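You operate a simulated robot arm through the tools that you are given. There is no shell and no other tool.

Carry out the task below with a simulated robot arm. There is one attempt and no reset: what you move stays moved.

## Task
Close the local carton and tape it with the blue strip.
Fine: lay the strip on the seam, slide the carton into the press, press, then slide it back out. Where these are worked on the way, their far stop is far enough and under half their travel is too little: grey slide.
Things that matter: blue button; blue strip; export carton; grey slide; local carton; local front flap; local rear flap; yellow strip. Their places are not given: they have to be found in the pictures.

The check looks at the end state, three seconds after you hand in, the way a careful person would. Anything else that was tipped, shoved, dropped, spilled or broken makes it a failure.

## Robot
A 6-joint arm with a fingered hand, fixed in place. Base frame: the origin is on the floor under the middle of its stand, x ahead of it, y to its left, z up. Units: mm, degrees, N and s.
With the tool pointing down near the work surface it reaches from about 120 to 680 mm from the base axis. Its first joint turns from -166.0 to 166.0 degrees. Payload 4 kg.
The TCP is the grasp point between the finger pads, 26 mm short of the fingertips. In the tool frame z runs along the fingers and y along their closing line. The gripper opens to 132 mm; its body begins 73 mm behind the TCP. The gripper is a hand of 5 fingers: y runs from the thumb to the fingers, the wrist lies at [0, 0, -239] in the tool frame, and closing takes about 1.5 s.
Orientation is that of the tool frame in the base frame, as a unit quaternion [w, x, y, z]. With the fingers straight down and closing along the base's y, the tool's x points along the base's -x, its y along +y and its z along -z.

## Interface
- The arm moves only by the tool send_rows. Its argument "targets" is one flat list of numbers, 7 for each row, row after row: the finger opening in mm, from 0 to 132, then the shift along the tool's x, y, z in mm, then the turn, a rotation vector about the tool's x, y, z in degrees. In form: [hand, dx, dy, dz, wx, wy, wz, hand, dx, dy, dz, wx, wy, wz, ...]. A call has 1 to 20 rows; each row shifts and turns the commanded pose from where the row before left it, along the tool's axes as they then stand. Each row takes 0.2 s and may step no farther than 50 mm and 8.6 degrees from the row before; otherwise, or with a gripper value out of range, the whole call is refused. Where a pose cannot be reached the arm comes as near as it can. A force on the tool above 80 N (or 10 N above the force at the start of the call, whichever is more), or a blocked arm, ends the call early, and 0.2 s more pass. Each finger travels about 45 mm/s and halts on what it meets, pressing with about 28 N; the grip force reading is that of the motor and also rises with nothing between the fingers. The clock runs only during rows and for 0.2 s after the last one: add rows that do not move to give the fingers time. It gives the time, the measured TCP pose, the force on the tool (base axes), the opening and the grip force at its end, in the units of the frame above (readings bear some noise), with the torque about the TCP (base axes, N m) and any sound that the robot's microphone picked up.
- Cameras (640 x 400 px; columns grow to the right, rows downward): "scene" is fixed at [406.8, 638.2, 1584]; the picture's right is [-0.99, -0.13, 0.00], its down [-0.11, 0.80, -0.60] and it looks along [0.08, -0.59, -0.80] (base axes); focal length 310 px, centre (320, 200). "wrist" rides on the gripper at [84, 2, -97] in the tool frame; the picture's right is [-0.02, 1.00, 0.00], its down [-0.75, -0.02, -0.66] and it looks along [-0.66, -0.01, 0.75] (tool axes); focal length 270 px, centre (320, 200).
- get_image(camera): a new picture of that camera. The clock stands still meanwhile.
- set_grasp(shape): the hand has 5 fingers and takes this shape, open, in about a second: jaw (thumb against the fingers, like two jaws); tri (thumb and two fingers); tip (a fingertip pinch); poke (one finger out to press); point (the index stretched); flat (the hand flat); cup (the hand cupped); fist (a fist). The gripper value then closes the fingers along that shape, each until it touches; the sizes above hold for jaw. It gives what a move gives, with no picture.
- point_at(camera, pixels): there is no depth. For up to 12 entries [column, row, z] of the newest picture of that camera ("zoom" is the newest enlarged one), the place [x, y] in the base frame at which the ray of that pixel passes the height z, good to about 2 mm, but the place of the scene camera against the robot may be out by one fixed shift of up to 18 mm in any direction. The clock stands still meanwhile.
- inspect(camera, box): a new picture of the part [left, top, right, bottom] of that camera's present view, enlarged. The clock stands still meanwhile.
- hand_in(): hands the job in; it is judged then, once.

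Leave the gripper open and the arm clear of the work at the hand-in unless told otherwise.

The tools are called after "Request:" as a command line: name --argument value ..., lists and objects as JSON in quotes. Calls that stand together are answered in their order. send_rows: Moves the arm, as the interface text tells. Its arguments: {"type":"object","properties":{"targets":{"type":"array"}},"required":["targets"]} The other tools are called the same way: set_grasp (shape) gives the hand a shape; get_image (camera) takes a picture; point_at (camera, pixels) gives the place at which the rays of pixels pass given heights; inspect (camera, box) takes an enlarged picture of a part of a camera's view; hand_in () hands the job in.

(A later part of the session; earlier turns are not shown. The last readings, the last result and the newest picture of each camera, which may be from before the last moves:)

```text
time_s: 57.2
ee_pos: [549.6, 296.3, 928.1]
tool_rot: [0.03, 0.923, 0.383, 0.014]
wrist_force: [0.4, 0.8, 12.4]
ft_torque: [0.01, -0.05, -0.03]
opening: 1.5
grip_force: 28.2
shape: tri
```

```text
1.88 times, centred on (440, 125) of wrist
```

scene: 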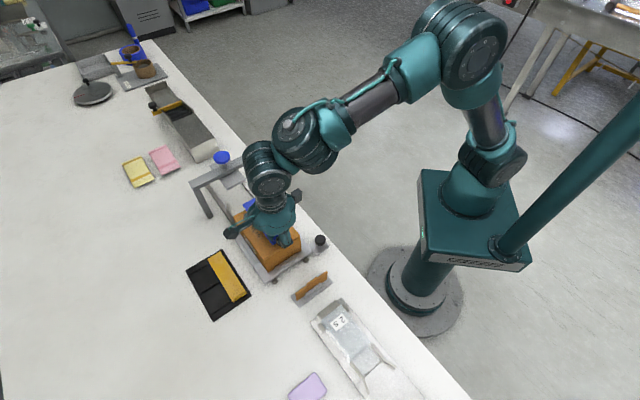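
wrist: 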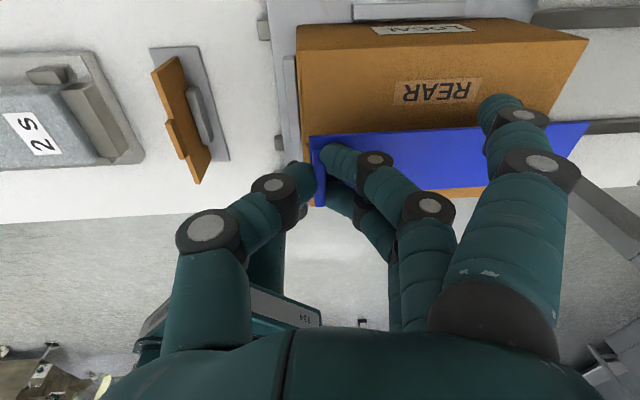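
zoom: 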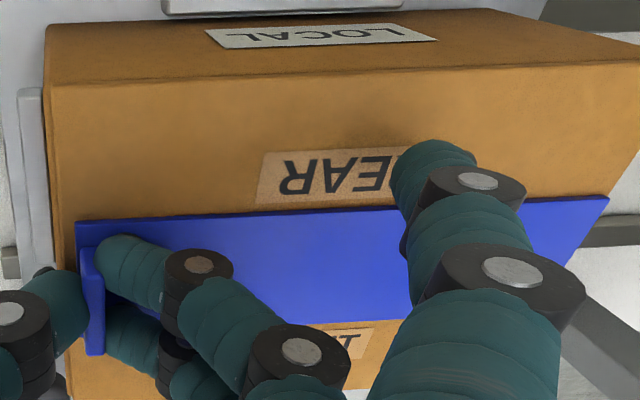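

Contact at 12 N, and the strip is down on the flaps. I'll ease up 1 mm to unload, then open the fingers gradually.

Request:
send_rows --targets '[0, 0, 0, -0.8, 0, 0, 0, 4, 0, 0, 0, 0, 0, 0, 8, 0, 0, 0, 0, 0, 0, 14, 0, 0, 0, 0, 0, 0, 22, 0, 0, 0, 0, 0, 0, 32, 0, 0, 0, 0, 0, 0, 40, 0, 0, 0, 0, 0, 0, 40, 0, 0, 0, 0, 0, 0]'

Request:
inspect --camera "wrist" --box '[270, 20, 610, 230]'

```text
time_s: 59.0
ee_pos: [549.2, 296.3, 928.2]
tool_rot: [0.03, 0.923, 0.382, 0.012]
wrist_force: [0.7, 0.4, 0.1]
ft_torque: [-0.01, -0.01, 0.0]
opening: 39.4
grip_force: 0.0
shape: tri
```

```text
1.88 times, centred on (440, 125) of wrist
```

zoom: 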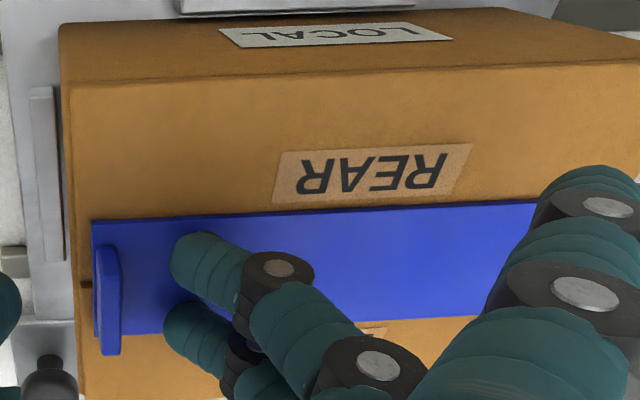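

Released. The strip lies flat, centred on the seam; the seam end shows at zoom (85,283), in line with the strip's middle. I'll raise straight up and check.

Request:
send_rows --targets '[40, 0, 0, -10, 0, 0, 0, 40, 0, 0, -20, 0, 0, 0, 40, 0, 0, -30, 0, 0, 0, 40, 0, 0, -30, 1.9, 0, 0, 40, 0, 0, 0, 1.9, 0, 0, 40, 0, 0, 0, 0, 0, 0]'

Request:
get_image --camera "wrist"

Request:
get_image --camera "scene"

```text
time_s: 60.4
ee_pos: [545.0, 300.2, 1018.7]
tool_rot: [0.0, 0.924, 0.382, -0.001]
wrist_force: [-0.4, -0.1, 0.2]
ft_torque: [0.01, 0.0, -0.03]
opening: 39.6
grip_force: 0.1
shape: tri
```

```text
taken
```

wrist: 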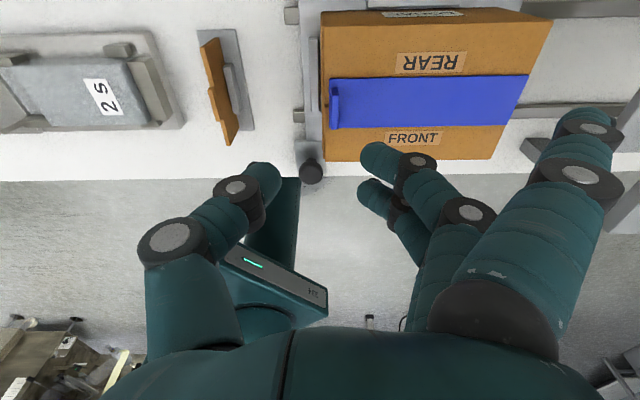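

```text
taken
```

scene: 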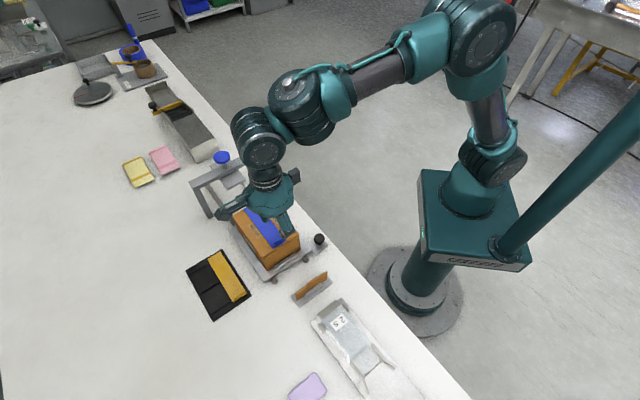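

The strip is on the seam at u ≈ 182–331, n ≈ 576–615, with no yaw. The slide itself shifted about 5 mm, which is harmless. Next I'll switch to jaw at this height, then move to see the press and the knob better.

Request:
set_grasp --shape "jaw"

Request:
send_rows --targets '[100, 0, 15, -20, 0, 0, 0, 60, 0, 30, -20, 0, 0, 0, 20, 0, 30, -20, 0, 0, 0, 0, 0, 30, -10, 0, 0, 0, 0, 0, 30, 0, 0, 0, 0, 0, 0, 0, 0, 0, 0, 0, 0, 0, 0, 0, 0, 0, 0, 0, 0, 0, 0, 0, 0, 0]'

Request:
get_image --camera "wrist"

Request:
get_image --camera "scene"

```text
time_s: 61.3
ee_pos: [545.0, 299.1, 1018.8]
tool_rot: [0.0, 0.924, 0.383, 0.0]
wrist_force: [-0.9, -0.7, -0.2]
ft_torque: [0.0, 0.0, 0.01]
opening: 132.0
grip_force: 0.2
shape: jaw
```

```text
time_s: 63.1
ee_pos: [640.4, 203.8, 1089.4]
tool_rot: [0.0, 0.924, 0.383, 0.0]
wrist_force: [-0.1, 0.0, 0.4]
ft_torque: [-0.01, -0.01, 0.01]
opening: 0.0
grip_force: 8.5
shape: jaw
```

```text
taken
```

wrist: 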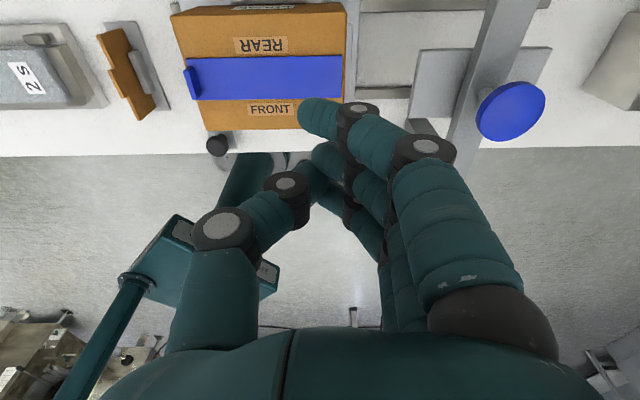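

```text
taken
```

scene: 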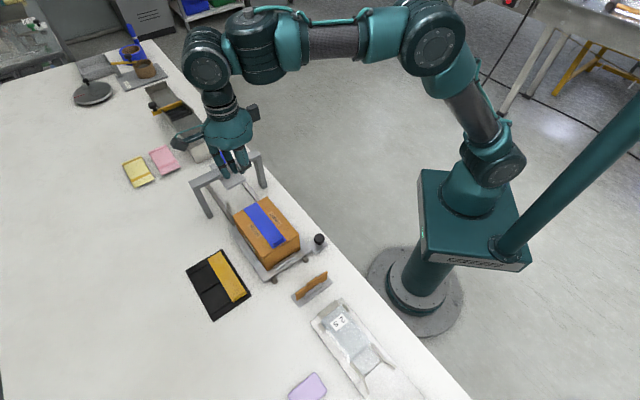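

The button top comes out near n ≈ 594, u ≈ 452, z ≈ 990. The press's front post is near n ≈ 505, u ≈ 450. I'll go back to look at the knob more closely, with the jaw opening to about 80 on the way.

Request:
send_rows --targets '[40, -10, -37, 22, 0, 0, 0, 80, -10, -37, 22, 0, 0, 0, 80, -10, -37, 22, 0, 0, 0, 80, -10, -37, 22, 0, 0, 0, 80, 0, 0, 0, 0, 0, 0, 80, 0, 0, 0, 0, 0, 0]'

Request:
get_image --camera "wrist"

Request:
inspect --camera "scene" --box '[280, 200, 370, 290]'

```text
time_s: 64.5
ee_pos: [507.2, 282.3, 1003.1]
tool_rot: [0.0, 0.924, 0.383, 0.0]
wrist_force: [0.7, -0.2, 0.9]
ft_torque: [0.0, -0.04, 0.02]
opening: 79.3
grip_force: 0.0
shape: jaw
```

```text
taken
```

wrist: 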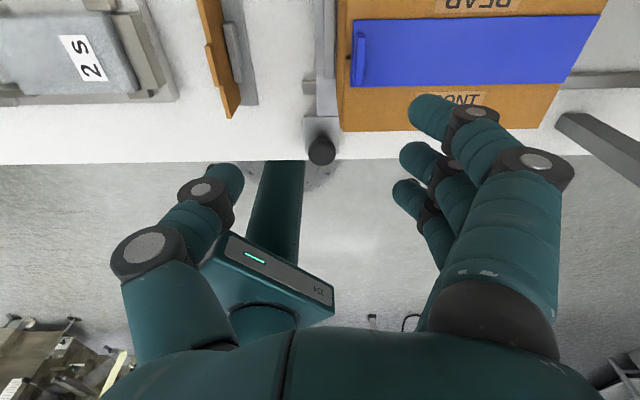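

```text
4.44 times, centred on (325, 245) of scene
```

zoom: 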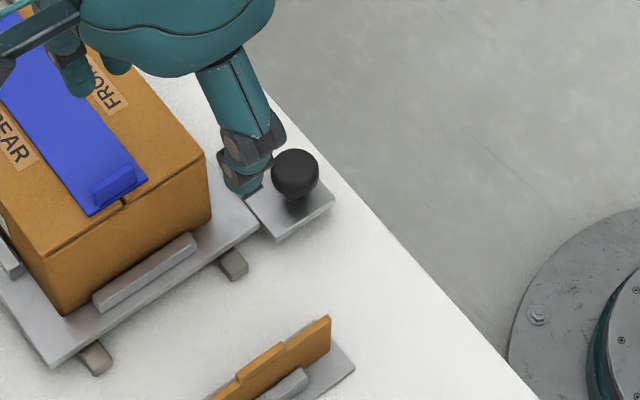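

The knob is a ball on a post at about n ≈ 487, u ≈ 160, z ≈ 843. I'll move above it with the jaw open 80 mm, then come partway down.

Request:
send_rows --targets '[80, -36, 1, 0, 0, 0, 0, 80, -37, 0, 0, 0, 0, 0, 80, 0, 0, 35, 0, 0, 0, 80, 0, 0, 35, 0, 0, 0, 80, 0, 0, 0, 0, 0, 0]'

Request:
get_image --camera "wrist"

Request:
inspect --camera "scene" --box '[250, 150, 390, 290]'

```text
time_s: 65.7
ee_pos: [458.0, 228.2, 931.7]
tool_rot: [0.0, 0.924, 0.382, 0.0]
wrist_force: [-0.2, 0.2, -0.9]
ft_torque: [0.0, -0.02, -0.04]
opening: 79.0
grip_force: 0.1
shape: jaw
```

```text
taken
```

wrist: 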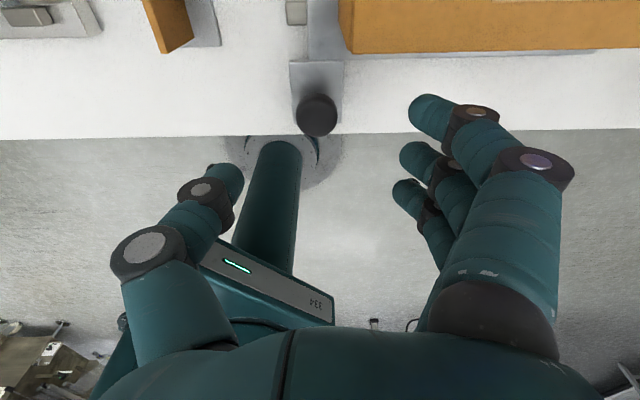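

```text
2.86 times, centred on (320, 220) of scene
```

zoom: 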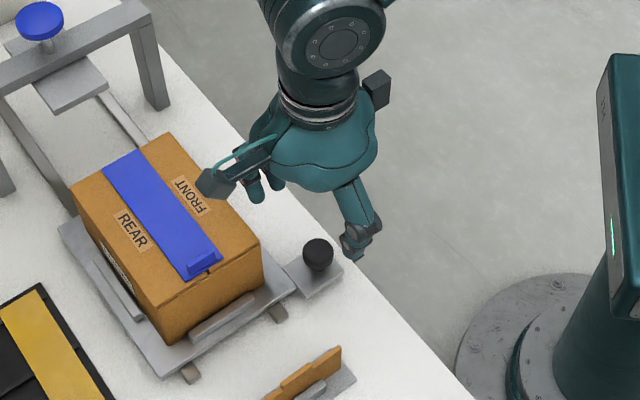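

The knob is well centred between thumb and fingers. I'll descend to z ≈ 860, which keeps the camera body above the carton top.

Request:
send_rows --targets '[80, 0, 0, 30, 0, 0, 0, 80, 0, 0, 25, 0, 0, 0, 80, 0, 0, 16, 0, 0, 0, 80, 0, 0, 0, 0, 0, 0]'

Request:
get_image --camera "wrist"

Request:
inspect --camera "scene" --box '[250, 150, 390, 290]'

```text
time_s: 66.7
ee_pos: [456.9, 228.3, 861.7]
tool_rot: [0.0, 0.924, 0.382, 0.0]
wrist_force: [0.2, -0.4, -1.0]
ft_torque: [0.0, -0.01, -0.03]
opening: 79.3
grip_force: 0.0
shape: jaw
```

```text
taken
```

wrist: 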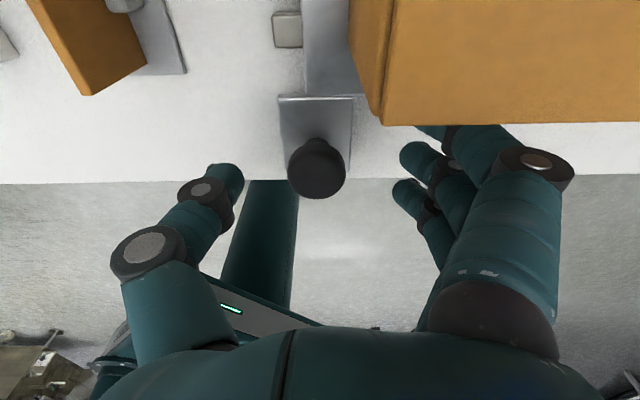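

```text
2.86 times, centred on (320, 220) of scene
```

zoom: 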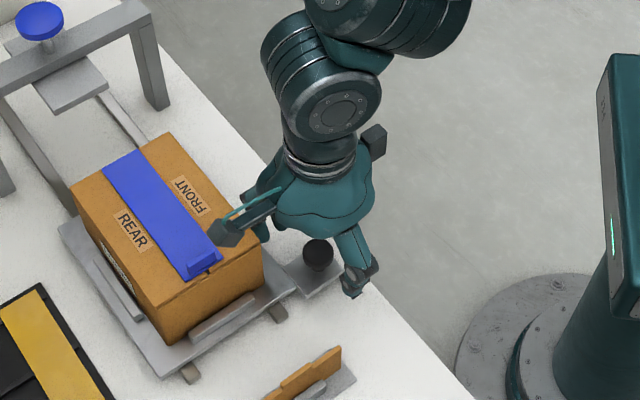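

All clear. I'll close the jaw around the knob to about 40 mm, as a loose cage, and look.

Request:
send_rows --targets '[60, 0, 0, 0, 0, 0, 0, 45, 0, 0, 0, 0, 0, 0, 38, 0, 0, 0, 0, 0, 0, 38, 0, 0, 0, 0, 0, 0, 38, 0, 0, 0, 0, 0, 0]'

Request:
get_image --camera "wrist"

```text
time_s: 67.9
ee_pos: [456.3, 229.1, 861.3]
tool_rot: [0.0, 0.924, 0.382, -0.001]
wrist_force: [-0.3, -0.2, 0.4]
ft_torque: [-0.01, 0.01, 0.01]
opening: 38.6
grip_force: 0.0
shape: jaw
```

```text
taken
```

wrist: 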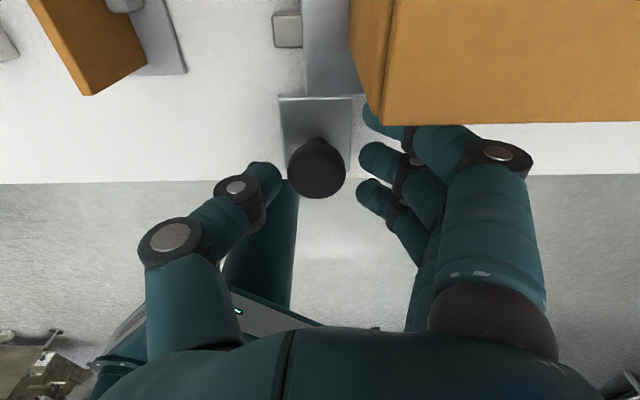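

The knob is caged. I'll push toward the press 60 mm first in small steps and check the strip.

Request:
send_rows --targets '[38, 0, 5, 0, 0, 0, 0, 38, 0, 5, 0, 0, 0, 0, 38, 0, 8, 0, 0, 0, 0, 38, 0, 8, 0, 0, 0, 0, 38, 0, 8, 0, 0, 0, 0, 38, 0, 8, 0, 0, 0, 0, 38, 0, 8, 0, 0, 0, 0, 38, 0, 8, 0, 0, 0, 0, 38, 0, 5, 0, 0, 0, 0, 38, 0, 0, 0, 0, 0, 0]'

Request:
get_image --camera "wrist"

Request:
inspect --camera "scene" --box '[180, 130, 360, 300]'

```text
time_s: 70.1
ee_pos: [502.0, 183.6, 859.4]
tool_rot: [-0.001, 0.924, 0.383, 0.0]
wrist_force: [-0.9, 0.6, 0.3]
ft_torque: [0.0, -0.01, 0.02]
opening: 38.6
grip_force: 0.1
shape: jaw
```

```text
taken
```

wrist: 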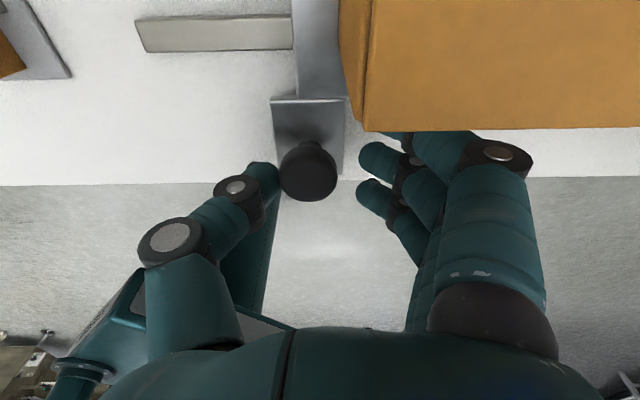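

```text
2.35 times, centred on (270, 215) of scene
```

zoom: 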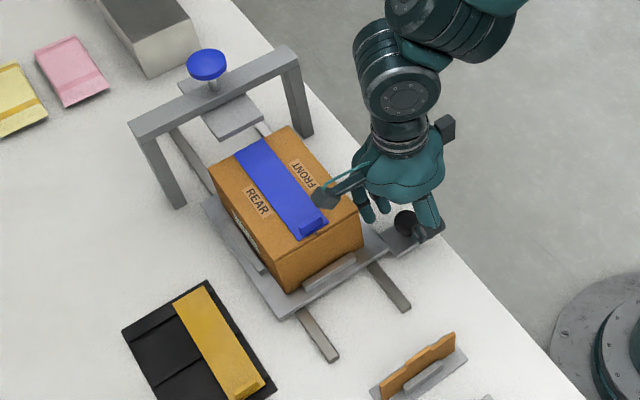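

It moves smoothly with the strip in place. I'll continue 40 mm and check that the carton passes under the press plate.

Request:
send_rows --targets '[38, 0, 8, 0, 0, 0, 0, 38, 0, 8, 0, 0, 0, 0, 38, 0, 8, 0, 0, 0, 0, 38, 0, 8, 0, 0, 0, 0, 38, 0, 8, 0, 0, 0, 0, 38, 0, 0, 0, 0, 0, 0]'

Request:
inspect --camera "scene" --box '[180, 130, 320, 260]'

Request:
get_image --camera "wrist"

```text
time_s: 71.5
ee_pos: [529.4, 155.8, 860.4]
tool_rot: [0.0, 0.924, 0.383, -0.001]
wrist_force: [-1.4, -0.6, 0.8]
ft_torque: [-0.01, 0.01, 0.03]
opening: 38.7
grip_force: 0.0
shape: jaw
```

```text
3.08 times, centred on (250, 195) of scene
```

zoom: 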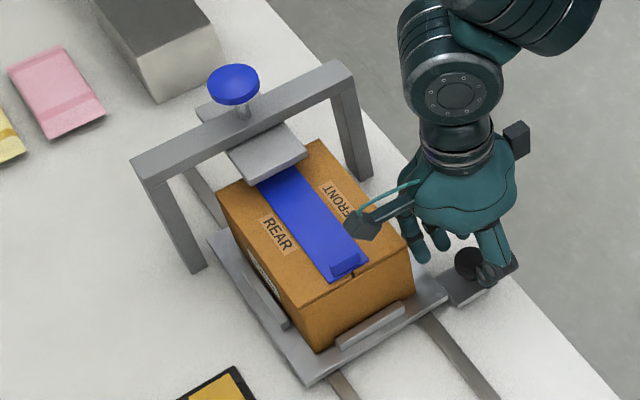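

```text
taken
```

wrist: 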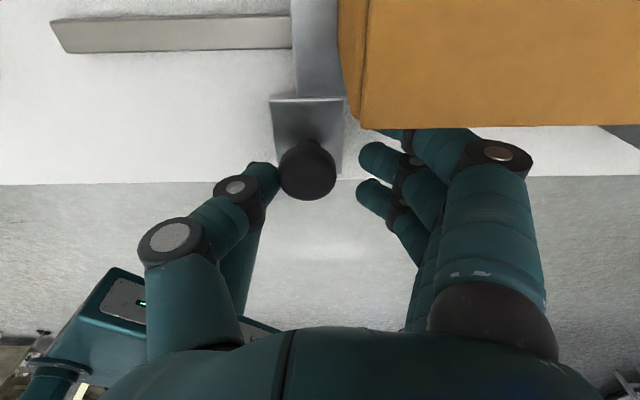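

The carton's leading edge passes under the plate and the strip is undisturbed. Another 56 mm.

Request:
send_rows --targets '[38, 0, 8, 0, 0, 0, 0, 38, 0, 8, 0, 0, 0, 0, 38, 0, 8, 0, 0, 0, 0, 38, 0, 8, 0, 0, 0, 0, 38, 0, 8, 0, 0, 0, 0, 38, 0, 8, 0, 0, 0, 0, 38, 0, 8, 0, 0, 0, 0, 38, 0, 0, 0, 0, 0, 0]'

Request:
inspect --camera "scene" --box '[180, 130, 320, 260]'

Request:
get_image --camera "wrist"

```text
time_s: 73.3
ee_pos: [568.7, 115.4, 859.7]
tool_rot: [0.0, 0.924, 0.383, 0.0]
wrist_force: [-1.1, -0.8, -0.4]
ft_torque: [-0.02, 0.0, 0.02]
opening: 38.5
grip_force: 0.0
shape: jaw
```

```text
3.08 times, centred on (250, 195) of scene
```

zoom: 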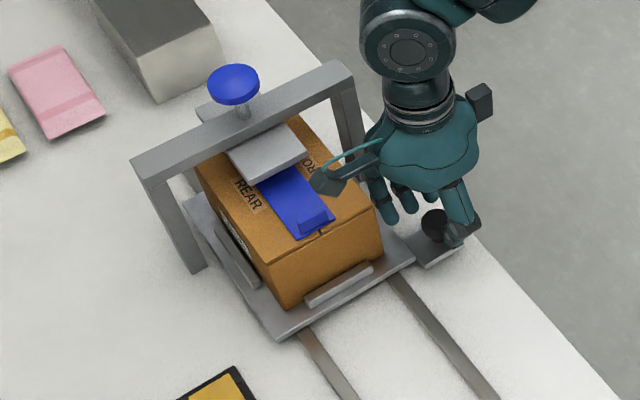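

```text
taken
```

wrist: 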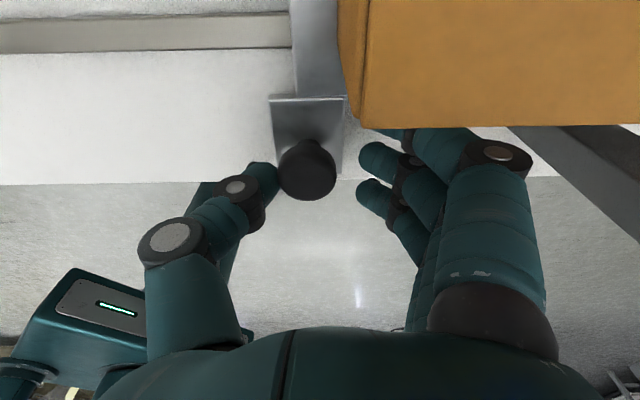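

The strip is still fine. Before the last part I'll check how close the camera boom gets to the press plate, by converting the plate's corners and the button in the scene picture.

Request:
get_image --camera "scene"

Request:
point_at --camera "scene" --pixels '[[220.1, 179.7, 925], [233.1, 190.8, 925], [245.8, 180.4, 925], [220.1, 179.7, 940], [233.1, 190.8, 940], [245.8, 180.4, 940], [222, 157, 990], [259.8, 150.5, 965], [194, 184, 965], [251.6, 190.1, 957]]'

```text
taken
```

scene: 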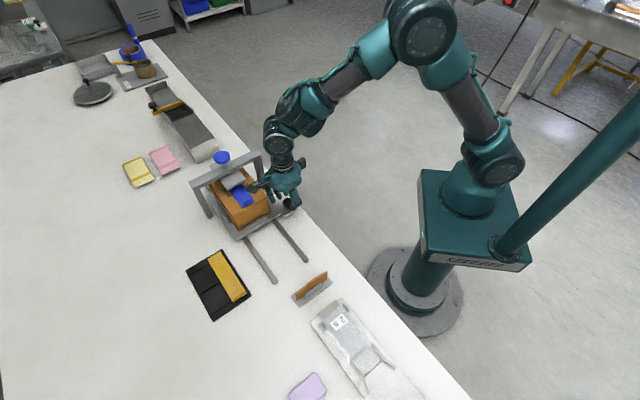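

```text
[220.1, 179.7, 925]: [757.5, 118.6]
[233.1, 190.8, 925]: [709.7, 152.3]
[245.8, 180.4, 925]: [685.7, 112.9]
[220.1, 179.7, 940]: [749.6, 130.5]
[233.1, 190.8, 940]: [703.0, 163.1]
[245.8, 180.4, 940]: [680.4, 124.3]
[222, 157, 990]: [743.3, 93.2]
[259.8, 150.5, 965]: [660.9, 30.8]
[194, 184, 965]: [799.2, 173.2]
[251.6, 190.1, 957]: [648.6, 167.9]
```

The press plate's near edge is at roughly u ≈ 380–390, and the camera would come close to it if I finish the push in this pose. So I'll open, rise above the knob, close the hand, and drop down on the near side of the knob, so the hand trails the knob by about 30 mm.

Request:
send_rows --targets '[60, 0, 0, 0, 0, 0, 0, 70, 0, -4, 0, 0, 0, 0, 70, 0, 0, -25, 0, 0, 0, 70, 0, 0, -35, 0, 0, 0, 30, 0, -20, 0, 0, 0, 0, 0, 0, -22, 0, 0, 0, 0, 0, 0, 0, 0, 0, 0, 0, 0, 0, 0, 0, 0, 0, 0, 0, 0, 0, 0, 0, 0, 0, 0, 0, 0, 0, 0, 0, 0]'

Request:
get_image --camera "wrist"

Request:
inspect --camera "scene" --box '[180, 130, 340, 270]'

```text
time_s: 75.5
ee_pos: [535.9, 148.5, 919.0]
tool_rot: [0.0, 0.924, 0.382, 0.001]
wrist_force: [-0.1, -0.4, -0.6]
ft_torque: [0.04, 0.01, 0.02]
opening: 0.2
grip_force: 28.0
shape: jaw
```

```text
taken
```

wrist: 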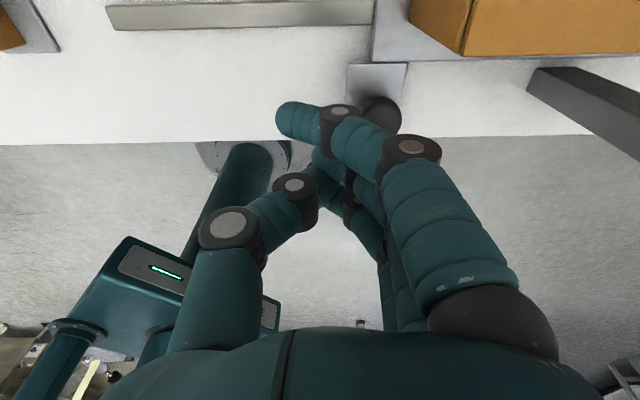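

```text
2.86 times, centred on (260, 200) of scene
```

zoom: 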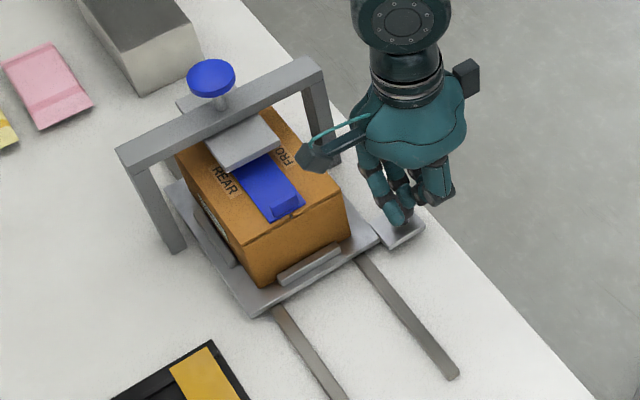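

The knob shows at (382,115), giving u ≈ 317, n ≈ 490. I'll descend beside it and push on in small steps until the slide meets its stop.

Request:
send_rows --targets '[0, 4, 0, 30, 0, 0, 0, 0, 0, 0, 31, 0, 0, 0, 0, 0, 5, 0, 0, 0, 0, 0, 0, 5, 0, 0, 0, 0, 0, 0, 6, 0, 0, 0, 0, 0, 0, 6, 0, 0, 0, 0, 0, 0, 6, 0, 0, 0, 0, 0, 0, 6, 0, 0, 0, 0, 0, 0, 0, 0, 0, 0, 0]'

Request:
get_image --camera "wrist"

Request:
inspect --camera "scene" --box '[180, 130, 340, 270]'

```text
time_s: 77.5
ee_pos: [563.9, 128.0, 859.0]
tool_rot: [0.0, 0.924, 0.382, 0.0]
wrist_force: [1.2, 0.8, 0.4]
ft_torque: [0.02, 0.0, -0.02]
opening: 0.0
grip_force: 27.9
shape: jaw
```

```text
taken
```

wrist: 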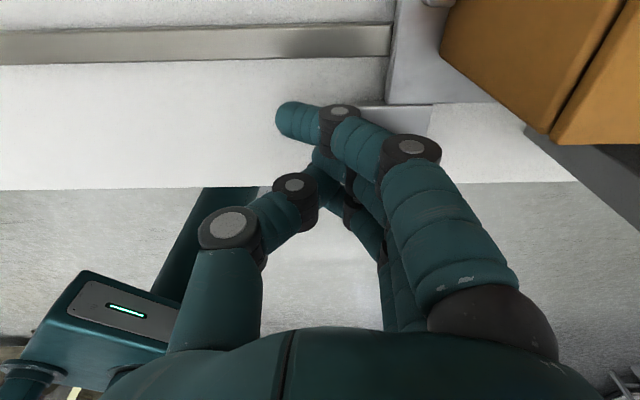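

```text
2.86 times, centred on (260, 200) of scene
```

zoom: 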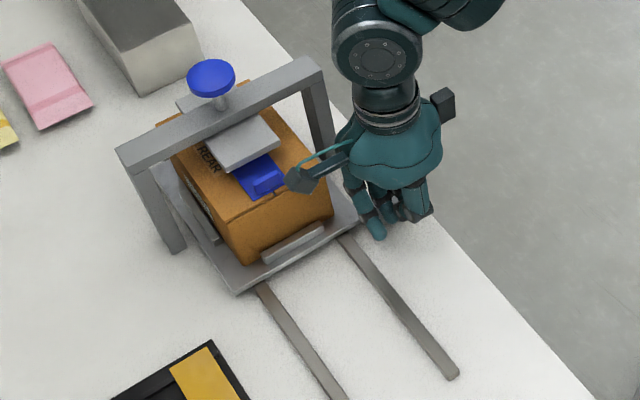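

The slide is nearly in. I'll keep pushing in small steps until the force shows the stop.

Request:
send_rows --targets '[0, 0, 4, 0, 0, 0, 0, 0, 0, 4, 0, 0, 0, 0, 0, 0, 4, 0, 0, 0, 0, 0, 0, 0, 0, 0, 0, 0]'

Request:
inspect --camera "scene" --box '[180, 130, 340, 270]'

```text
time_s: 78.5
ee_pos: [571.9, 120.6, 859.0]
tool_rot: [-0.001, 0.924, 0.383, 0.0]
wrist_force: [-13.9, 8.7, 7.9]
ft_torque: [-0.08, -0.02, -0.14]
opening: 0.0
grip_force: 28.2
shape: jaw
```

```text
2.86 times, centred on (260, 200) of scene
```

zoom: 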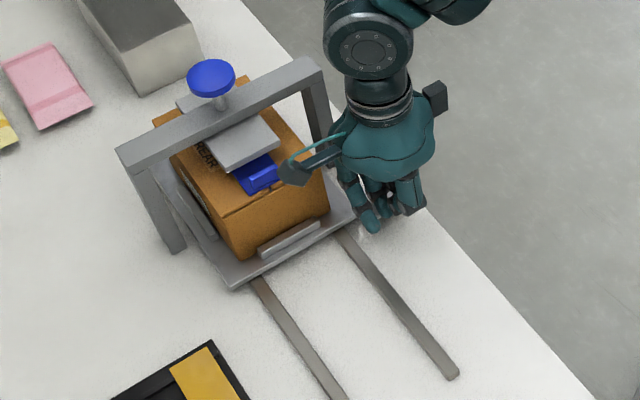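

A reaction of about 16 N along the slide direction shows the stop. I'll back off a few mm, rise, and look at the strip and tab relative to the carton and plate.

Request:
send_rows --targets '[0, 0, -5, 0, 0, 0, 0, 0, 0, -10, 0, 0, 0, 0, 0, 0, -5, -30, 0, 0, 0, 0, 0, -10, -40, 0, 0, 0, 0, 30, -10, -40, 0, 0, 0, 0, 30, 0, -20, 0, 0, 0, 0, 0, 0, 0, 0, 0, 0]'

Request:
get_image --camera "wrist"

Request:
inspect --camera "scene" --box '[180, 130, 300, 240]'

```text
refused: row 5 steps farther than a row can; nothing moved
```

```text
taken
```

wrist: 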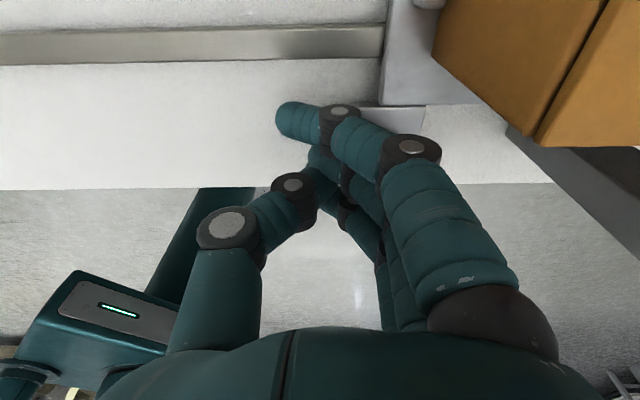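

```text
3.64 times, centred on (240, 185) of scene
```

zoom: 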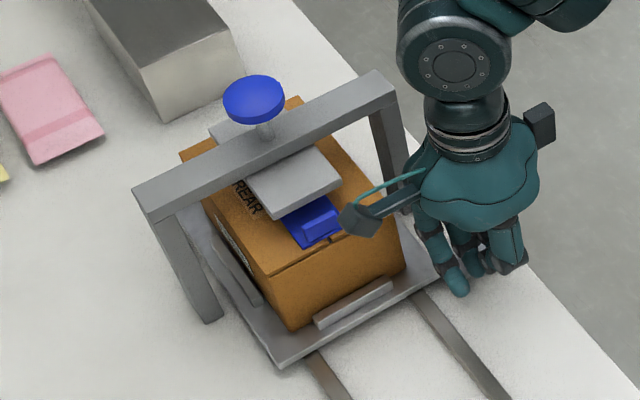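

That call was refused because one step was too long. I'll resend it with smaller steps.

Request:
send_rows --targets '[0, 0, -5, 0, 0, 0, 0, 0, 0, -10, 0, 0, 0, 0, 0, 0, -5, -30, 0, 0, 0, 0, 0, -10, -40, 0, 0, 0, 0, 25, -10, -35, 0, 0, 0, 0, 30, 0, -25, 0, 0, 0, 0, 30, 0, 0, 0, 0, 0, 0, 0, 0, 0, 0, 0, 0]'

Request:
get_image --camera "wrist"

Request:
inspect --camera "scene" --box '[180, 130, 300, 240]'

```text
time_s: 80.3
ee_pos: [605.5, 206.8, 988.0]
tool_rot: [0.0, 0.924, 0.383, 0.0]
wrist_force: [-0.2, -0.4, 1.0]
ft_torque: [0.01, 0.02, 0.01]
opening: 0.0
grip_force: 28.0
shape: jaw
```

```text
taken
```

wrist: 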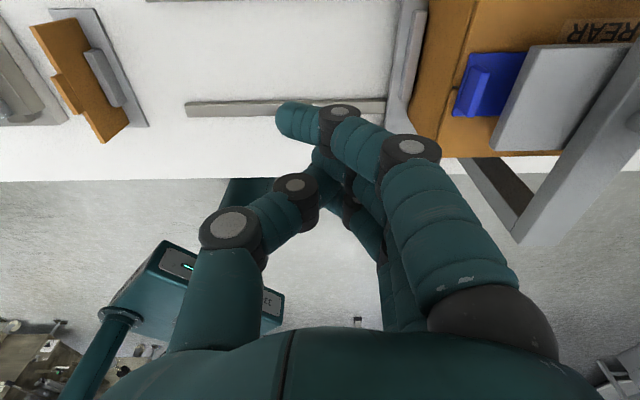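

```text
3.64 times, centred on (240, 185) of scene
```

zoom: 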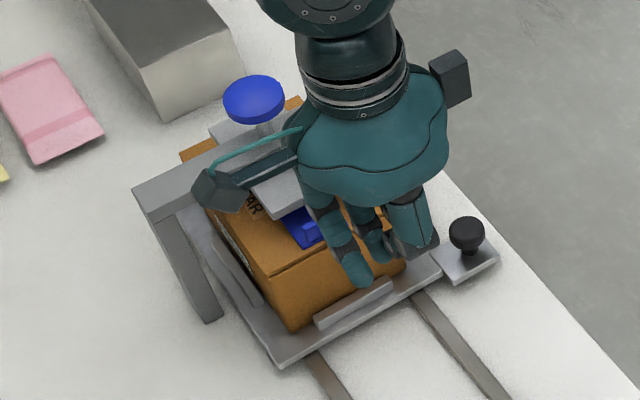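

The slide is fully in: tab and strip are unchanged on the carton, and the plate stops just short of the tab. Now the blue button. I'll rise to z ≈ 1070 and move toward it for a better fix.

Request:
send_rows --targets '[0, 0, 0, -42, 0, 0, 0, 0, 5, 20, -40, 0, 0, 0, 0, 5, 40, 0, 0, 0, 0, 0, 5, 30, 0, 0, 0, 0, 0, 0, 0, 0, 0, 0, 0]'

Request:
get_image --camera "wrist"

Request:
get_image --camera "scene"

```text
time_s: 81.5
ee_pos: [678.5, 153.9, 1072.3]
tool_rot: [0.0, 0.924, 0.382, 0.0]
wrist_force: [0.2, 0.1, 0.3]
ft_torque: [0.01, -0.03, 0.01]
opening: 0.0
grip_force: 28.3
shape: jaw
```

```text
taken
```

wrist: 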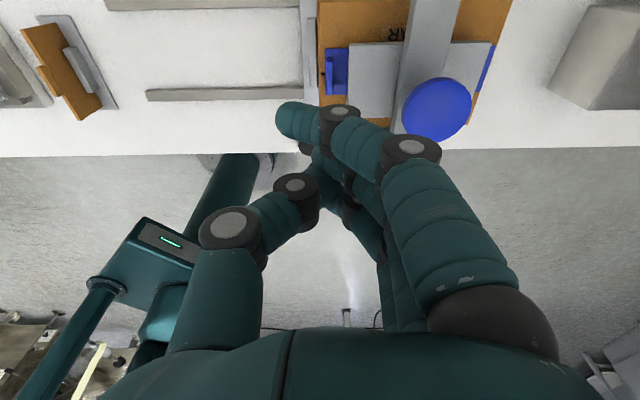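

```text
taken
```

scene: 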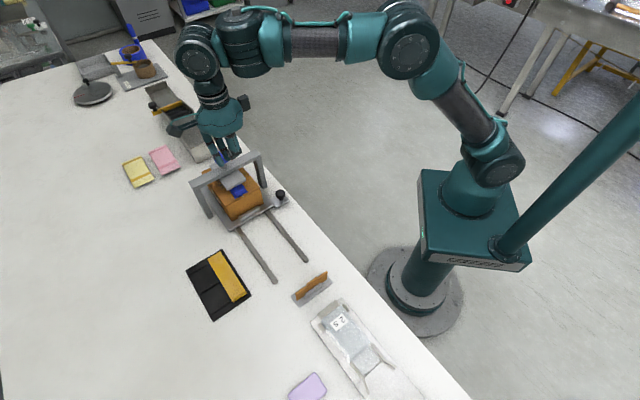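

The button centre is at (437,110), giving n ≈ 597, u ≈ 451, top z ≈ 993. I'll centre the closed fingertips over it and lower to about 12 mm above.

Request:
send_rows --targets '[0, 1, 28, 0, 0, 0, 0, 0, 1, 28, 0, 0, 0, 0, 0, 0, 27, 0, 0, 0, 0, 0, 0, 0, 20, 0, 0, 0, 0, 0, 0, 18, 0, 0, 0, 0, 0, 0, 0, 0, 0, 0]'

Request:
get_image --camera "wrist"

Request:
inspect --camera "scene" --box '[170, 90, 310, 230]'

```text
time_s: 82.9
ee_pos: [738.1, 98.4, 1033.0]
tool_rot: [0.0, 0.924, 0.382, 0.0]
wrist_force: [0.0, -0.5, 0.4]
ft_torque: [0.0, -0.01, 0.02]
opening: 0.0
grip_force: 28.1
shape: jaw
```

```text
taken
```

wrist: 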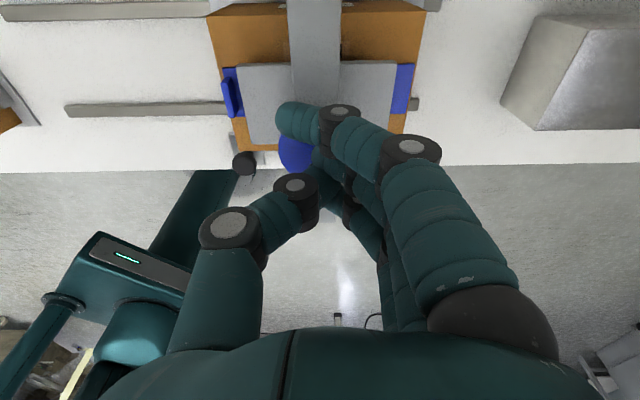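

```text
2.86 times, centred on (240, 160) of scene
```

zoom: 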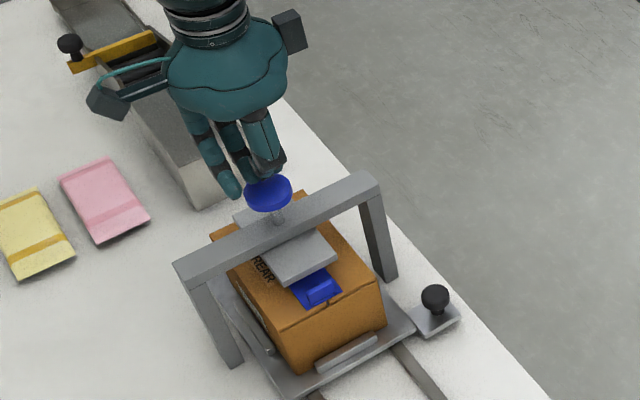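

It's centred over the button. I'll press down in small steps and watch the force and sound.

Request:
send_rows --targets '[0, 0, 0, 5, 0, 0, 0, 0, 0, 0, 5, 0, 0, 0, 0, 0, 0, 4, 0, 0, 0, 0, 0, 0, 3, 0, 0, 0, 0, 0, 0, 0, 0, 0, 0]'

Request:
inspect --camera "scene" --box '[170, 90, 310, 230]'

```text
time_s: 84.1
ee_pos: [737.1, 98.2, 1015.7]
tool_rot: [0.0, 0.924, 0.382, 0.0]
wrist_force: [-0.6, -0.8, 2.1]
ft_torque: [0.0, 0.05, -0.02]
opening: 0.0
grip_force: 28.4
shape: jaw
```

```text
2.86 times, centred on (240, 160) of scene
```

zoom: 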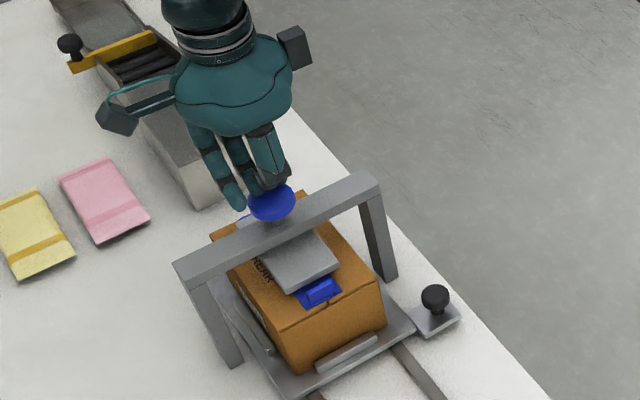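

The button is moving down with light force and the plate is lowering. I'll continue.

Request:
send_rows --targets '[0, 0, 0, 3, 0, 0, 0, 0, 0, 0, 3, 0, 0, 0, 0, 0, 0, 3, 0, 0, 0, 0, 0, 0, 0, 0, 0, 0]'

Request:
inspect --camera "scene" --box '[170, 90, 310, 230]'

```text
time_s: 85.1
ee_pos: [739.6, 97.5, 1006.5]
tool_rot: [0.0, 0.924, 0.383, 0.0]
wrist_force: [-1.0, 0.7, 4.0]
ft_torque: [0.05, 0.04, -0.03]
opening: 0.0
grip_force: 27.4
shape: jaw
```

```text
2.86 times, centred on (240, 160) of scene
```

zoom: 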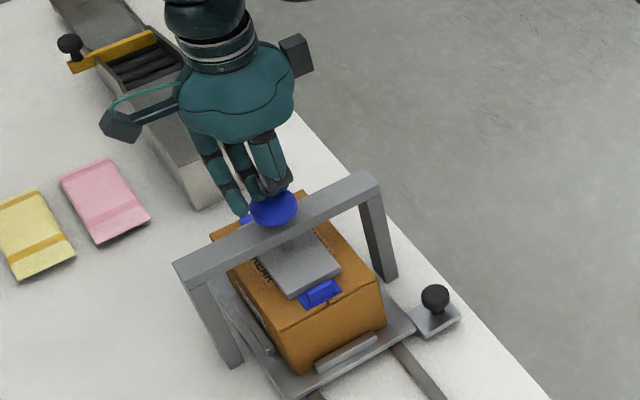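

Force is about 4 N, spring-like. I'll keep pressing in 3 mm steps.

Request:
send_rows --targets '[0, 0, 0, 3, 0, 0, 0, 0, 0, 0, 3, 0, 0, 0, 0, 0, 0, 2, 0, 0, 0, 0, 0, 0, 0, 0, 0, 0]'

Request:
inspect --camera "scene" --box '[170, 90, 310, 230]'

```text
time_s: 86.1
ee_pos: [739.1, 96.3, 1003.2]
tool_rot: [0.002, 0.925, 0.381, 0.004]
wrist_force: [6.2, -10.3, 51.4]
ft_torque: [-0.4, -0.16, 0.03]
opening: 0.0
grip_force: 28.3
shape: jaw
```

```text
2.86 times, centred on (240, 160) of scene
```

zoom: 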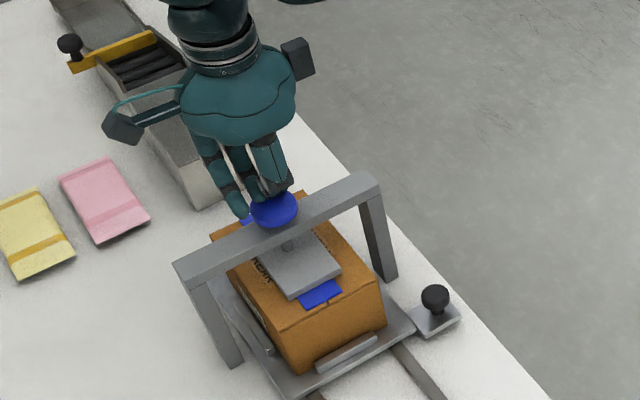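

The press bottomed at 51 N, and the strip's raised tab has vanished, so the tape has taken. I'll hold briefly, then lift straight off.

Request:
send_rows --targets '[0, 0, 0, 0, 0, 0, 0, 0, 0, 0, 0, 0, 0, 0, 0, 0, 0, -5, 0, 0, 0, 0, 0, 0, -15, 0, 0, 0, 0, 0, 0, -30, 0, 0, 0, 0, 0, 0, -30, 0, 0, 0, 0, 0, 0, 0, 0, 0, 0]'

Request:
get_image --camera "wrist"

Request:
inspect --camera "scene" --box '[170, 90, 310, 230]'

```text
time_s: 87.7
ee_pos: [738.7, 96.2, 1079.8]
tool_rot: [0.0, 0.924, 0.383, 0.0]
wrist_force: [0.3, 0.2, 0.2]
ft_torque: [-0.02, -0.01, -0.03]
opening: 0.0
grip_force: 28.0
shape: jaw
```

```text
taken
```

wrist: 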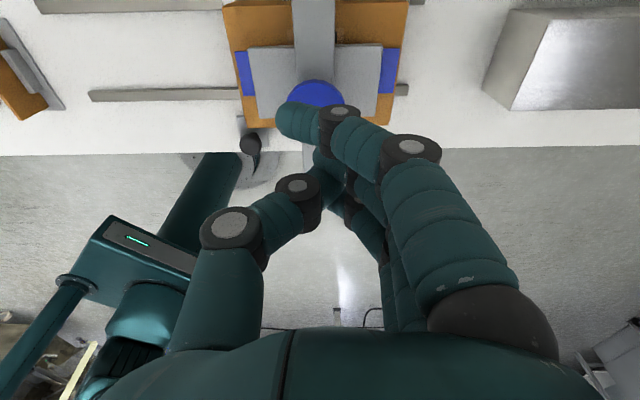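

```text
2.86 times, centred on (240, 160) of scene
```

zoom: 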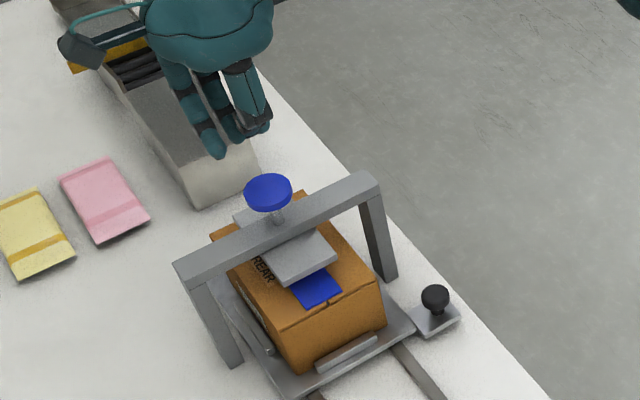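

The press released and the strip stays flat on the seam. Now to pull the slide back out. I'll travel high to above the knob (n ≈ 482, u ≈ 344), open the jaw to 70 mm, and come partway down.

Request:
send_rows --targets '[0, -27, -27, 0, 0, 0, 0, 20, -27, -28, 0, 0, 0, 0, 40, -27, -28, 0, 0, 0, 0, 70, -27, -27, 0, 0, 0, 0, 70, 0, 0, 40, 0, 0, 0, 70, 0, 0, 45, 0, 0, 0, 70, 0, 0, 45, 0, 0, 0, 70, 0, 0, 0, 0, 0, 0]'

Request:
get_image --camera "wrist"

Request:
inspect --camera "scene" --box '[180, 110, 340, 260]'

```text
time_s: 89.5
ee_pos: [583.7, 100.5, 950.1]
tool_rot: [0.0, 0.924, 0.383, 0.0]
wrist_force: [0.5, 0.0, -0.5]
ft_torque: [-0.02, 0.0, 0.02]
opening: 69.1
grip_force: 0.1
shape: jaw
```

```text
taken
```

wrist: 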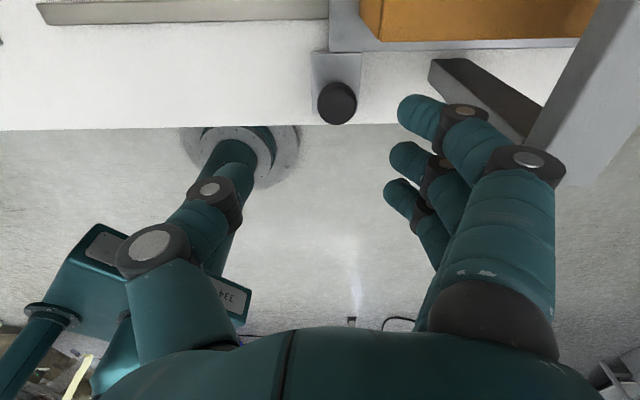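

```text
2.67 times, centred on (260, 185) of scene
```

zoom: 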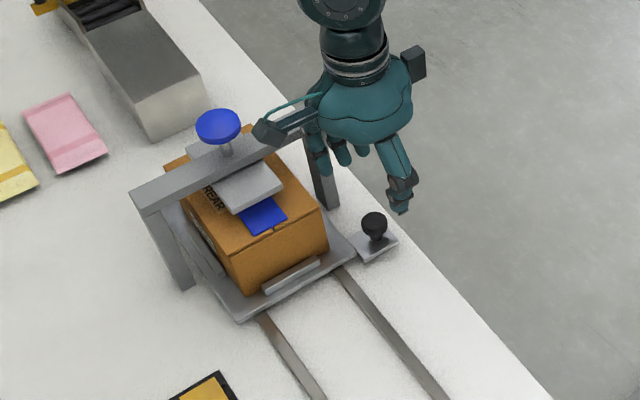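

The knob shows at (337,103), giving u ≈ 356, n ≈ 487, so the slide is fully in. I'll shift +3 in u for finger clearance and descend around it.

Request:
send_rows --targets '[70, -1, 3, 0, 0, 0, 0, 70, 0, 0, 30, 0, 0, 0, 70, 0, 0, 30, 0, 0, 0, 70, 0, 0, 20, 0, 0, 0, 70, 0, 0, 9, 0, 0, 0, 70, 0, 0, 0, 0, 0, 0]'

Request:
get_image --camera "wrist"

Request:
inspect --camera "scene" --box '[180, 110, 340, 260]'

```text
time_s: 90.9
ee_pos: [587.7, 95.3, 860.3]
tool_rot: [-0.001, 0.924, 0.382, 0.0]
wrist_force: [0.9, -0.1, 0.8]
ft_torque: [0.02, 0.05, 0.04]
opening: 69.3
grip_force: 0.1
shape: jaw
```

```text
taken
```

wrist: 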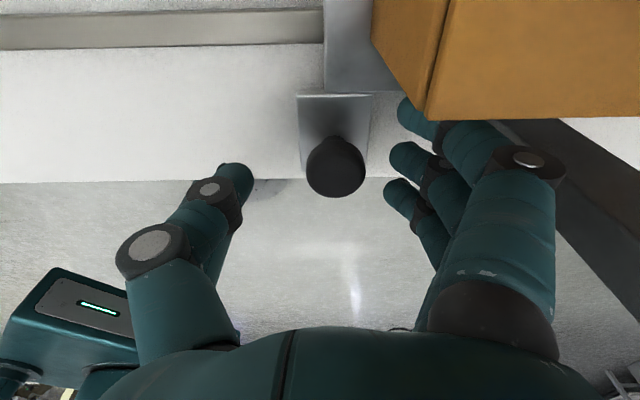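

```text
2.67 times, centred on (260, 185) of scene
```

zoom: 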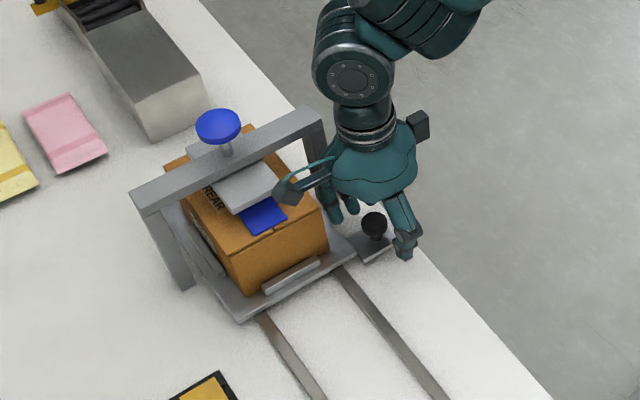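

The knob is clear inside the jaw. I'll cage it and draw the slide back in small steps, 80 mm first.

Request:
send_rows --targets '[50, 0, 0, 0, 0, 0, 0, 42, 0, 0, 0, 0, 0, 0, 42, 0, -4, 0, 0, 0, 0, 42, 0, -6, 0, 0, 0, 0, 42, 0, -8, 0, 0, 0, 0, 42, 0, -8, 0, 0, 0, 0, 42, 0, -8, 0, 0, 0, 0, 42, 0, -8, 0, 0, 0, 0, 42, 0, -8, 0, 0, 0, 0, 42, 0, -8, 0, 0, 0, 0, 42, 0, -8, 0, 0, 0, 0, 42, 0, -8, 0, 0, 0, 0, 42, 0, 0, 0, 0, 0, 0]'

Request:
get_image --camera "wrist"

Request:
inspect --camera "scene" --box '[180, 110, 360, 280]'

```text
time_s: 93.7
ee_pos: [533.6, 148.4, 859.4]
tool_rot: [0.001, 0.924, 0.383, 0.0]
wrist_force: [0.8, -1.1, -0.9]
ft_torque: [-0.03, -0.01, 0.02]
opening: 42.7
grip_force: 0.0
shape: jaw
```

```text
taken
```

wrist: 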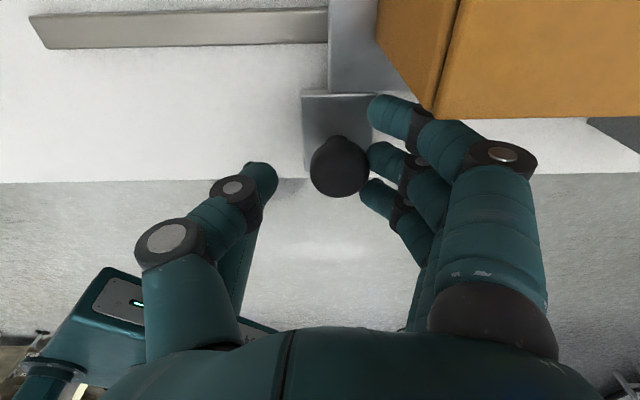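

```text
2.35 times, centred on (270, 195) of scene
```

zoom: 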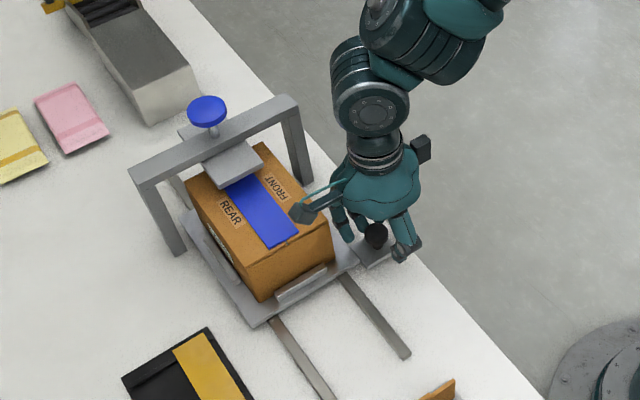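

The slide follows and the tape stays put. I'll draw it back another 112 mm.

Request:
send_rows --targets '[42, 0, -8, 0, 0, 0, 0, 42, 0, -8, 0, 0, 0, 0, 42, 0, -8, 0, 0, 0, 0, 42, 0, -8, 0, 0, 0, 0, 42, 0, -8, 0, 0, 0, 0, 42, 0, -8, 0, 0, 0, 0, 42, 0, -8, 0, 0, 0, 0, 42, 0, -8, 0, 0, 0, 0, 42, 0, -8, 0, 0, 0, 0, 42, 0, -8, 0, 0, 0, 0, 42, 0, -8, 0, 0, 0, 0, 42, 0, -8, 0, 0, 0, 0, 42, 0, -8, 0, 0, 0, 0, 42, 0, -6, 0, 0, 0, 0, 42, 0, 0, 0, 0, 0, 0]'

Request:
get_image --camera "wrist"

Request:
inspect --camera "scene" --box '[200, 130, 380, 310]'

```text
time_s: 96.9
ee_pos: [455.8, 227.0, 860.3]
tool_rot: [0.0, 0.924, 0.382, 0.001]
wrist_force: [1.4, 1.0, 0.0]
ft_torque: [0.04, 0.01, 0.02]
opening: 42.7
grip_force: 0.1
shape: jaw
```

```text
taken
```

wrist: 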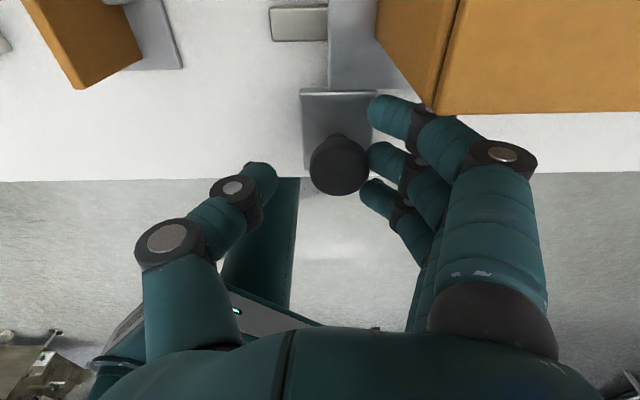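

```text
2.22 times, centred on (290, 220) of scene
```

zoom: 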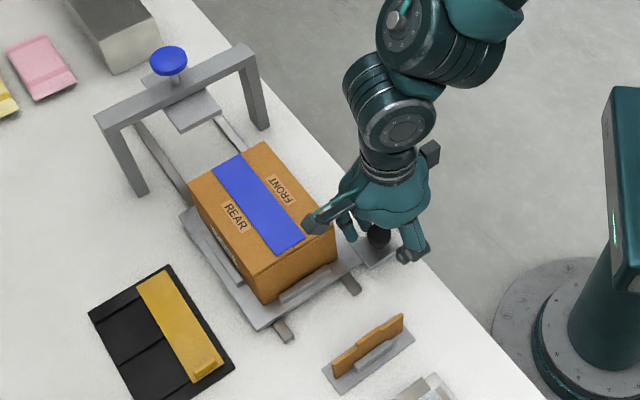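

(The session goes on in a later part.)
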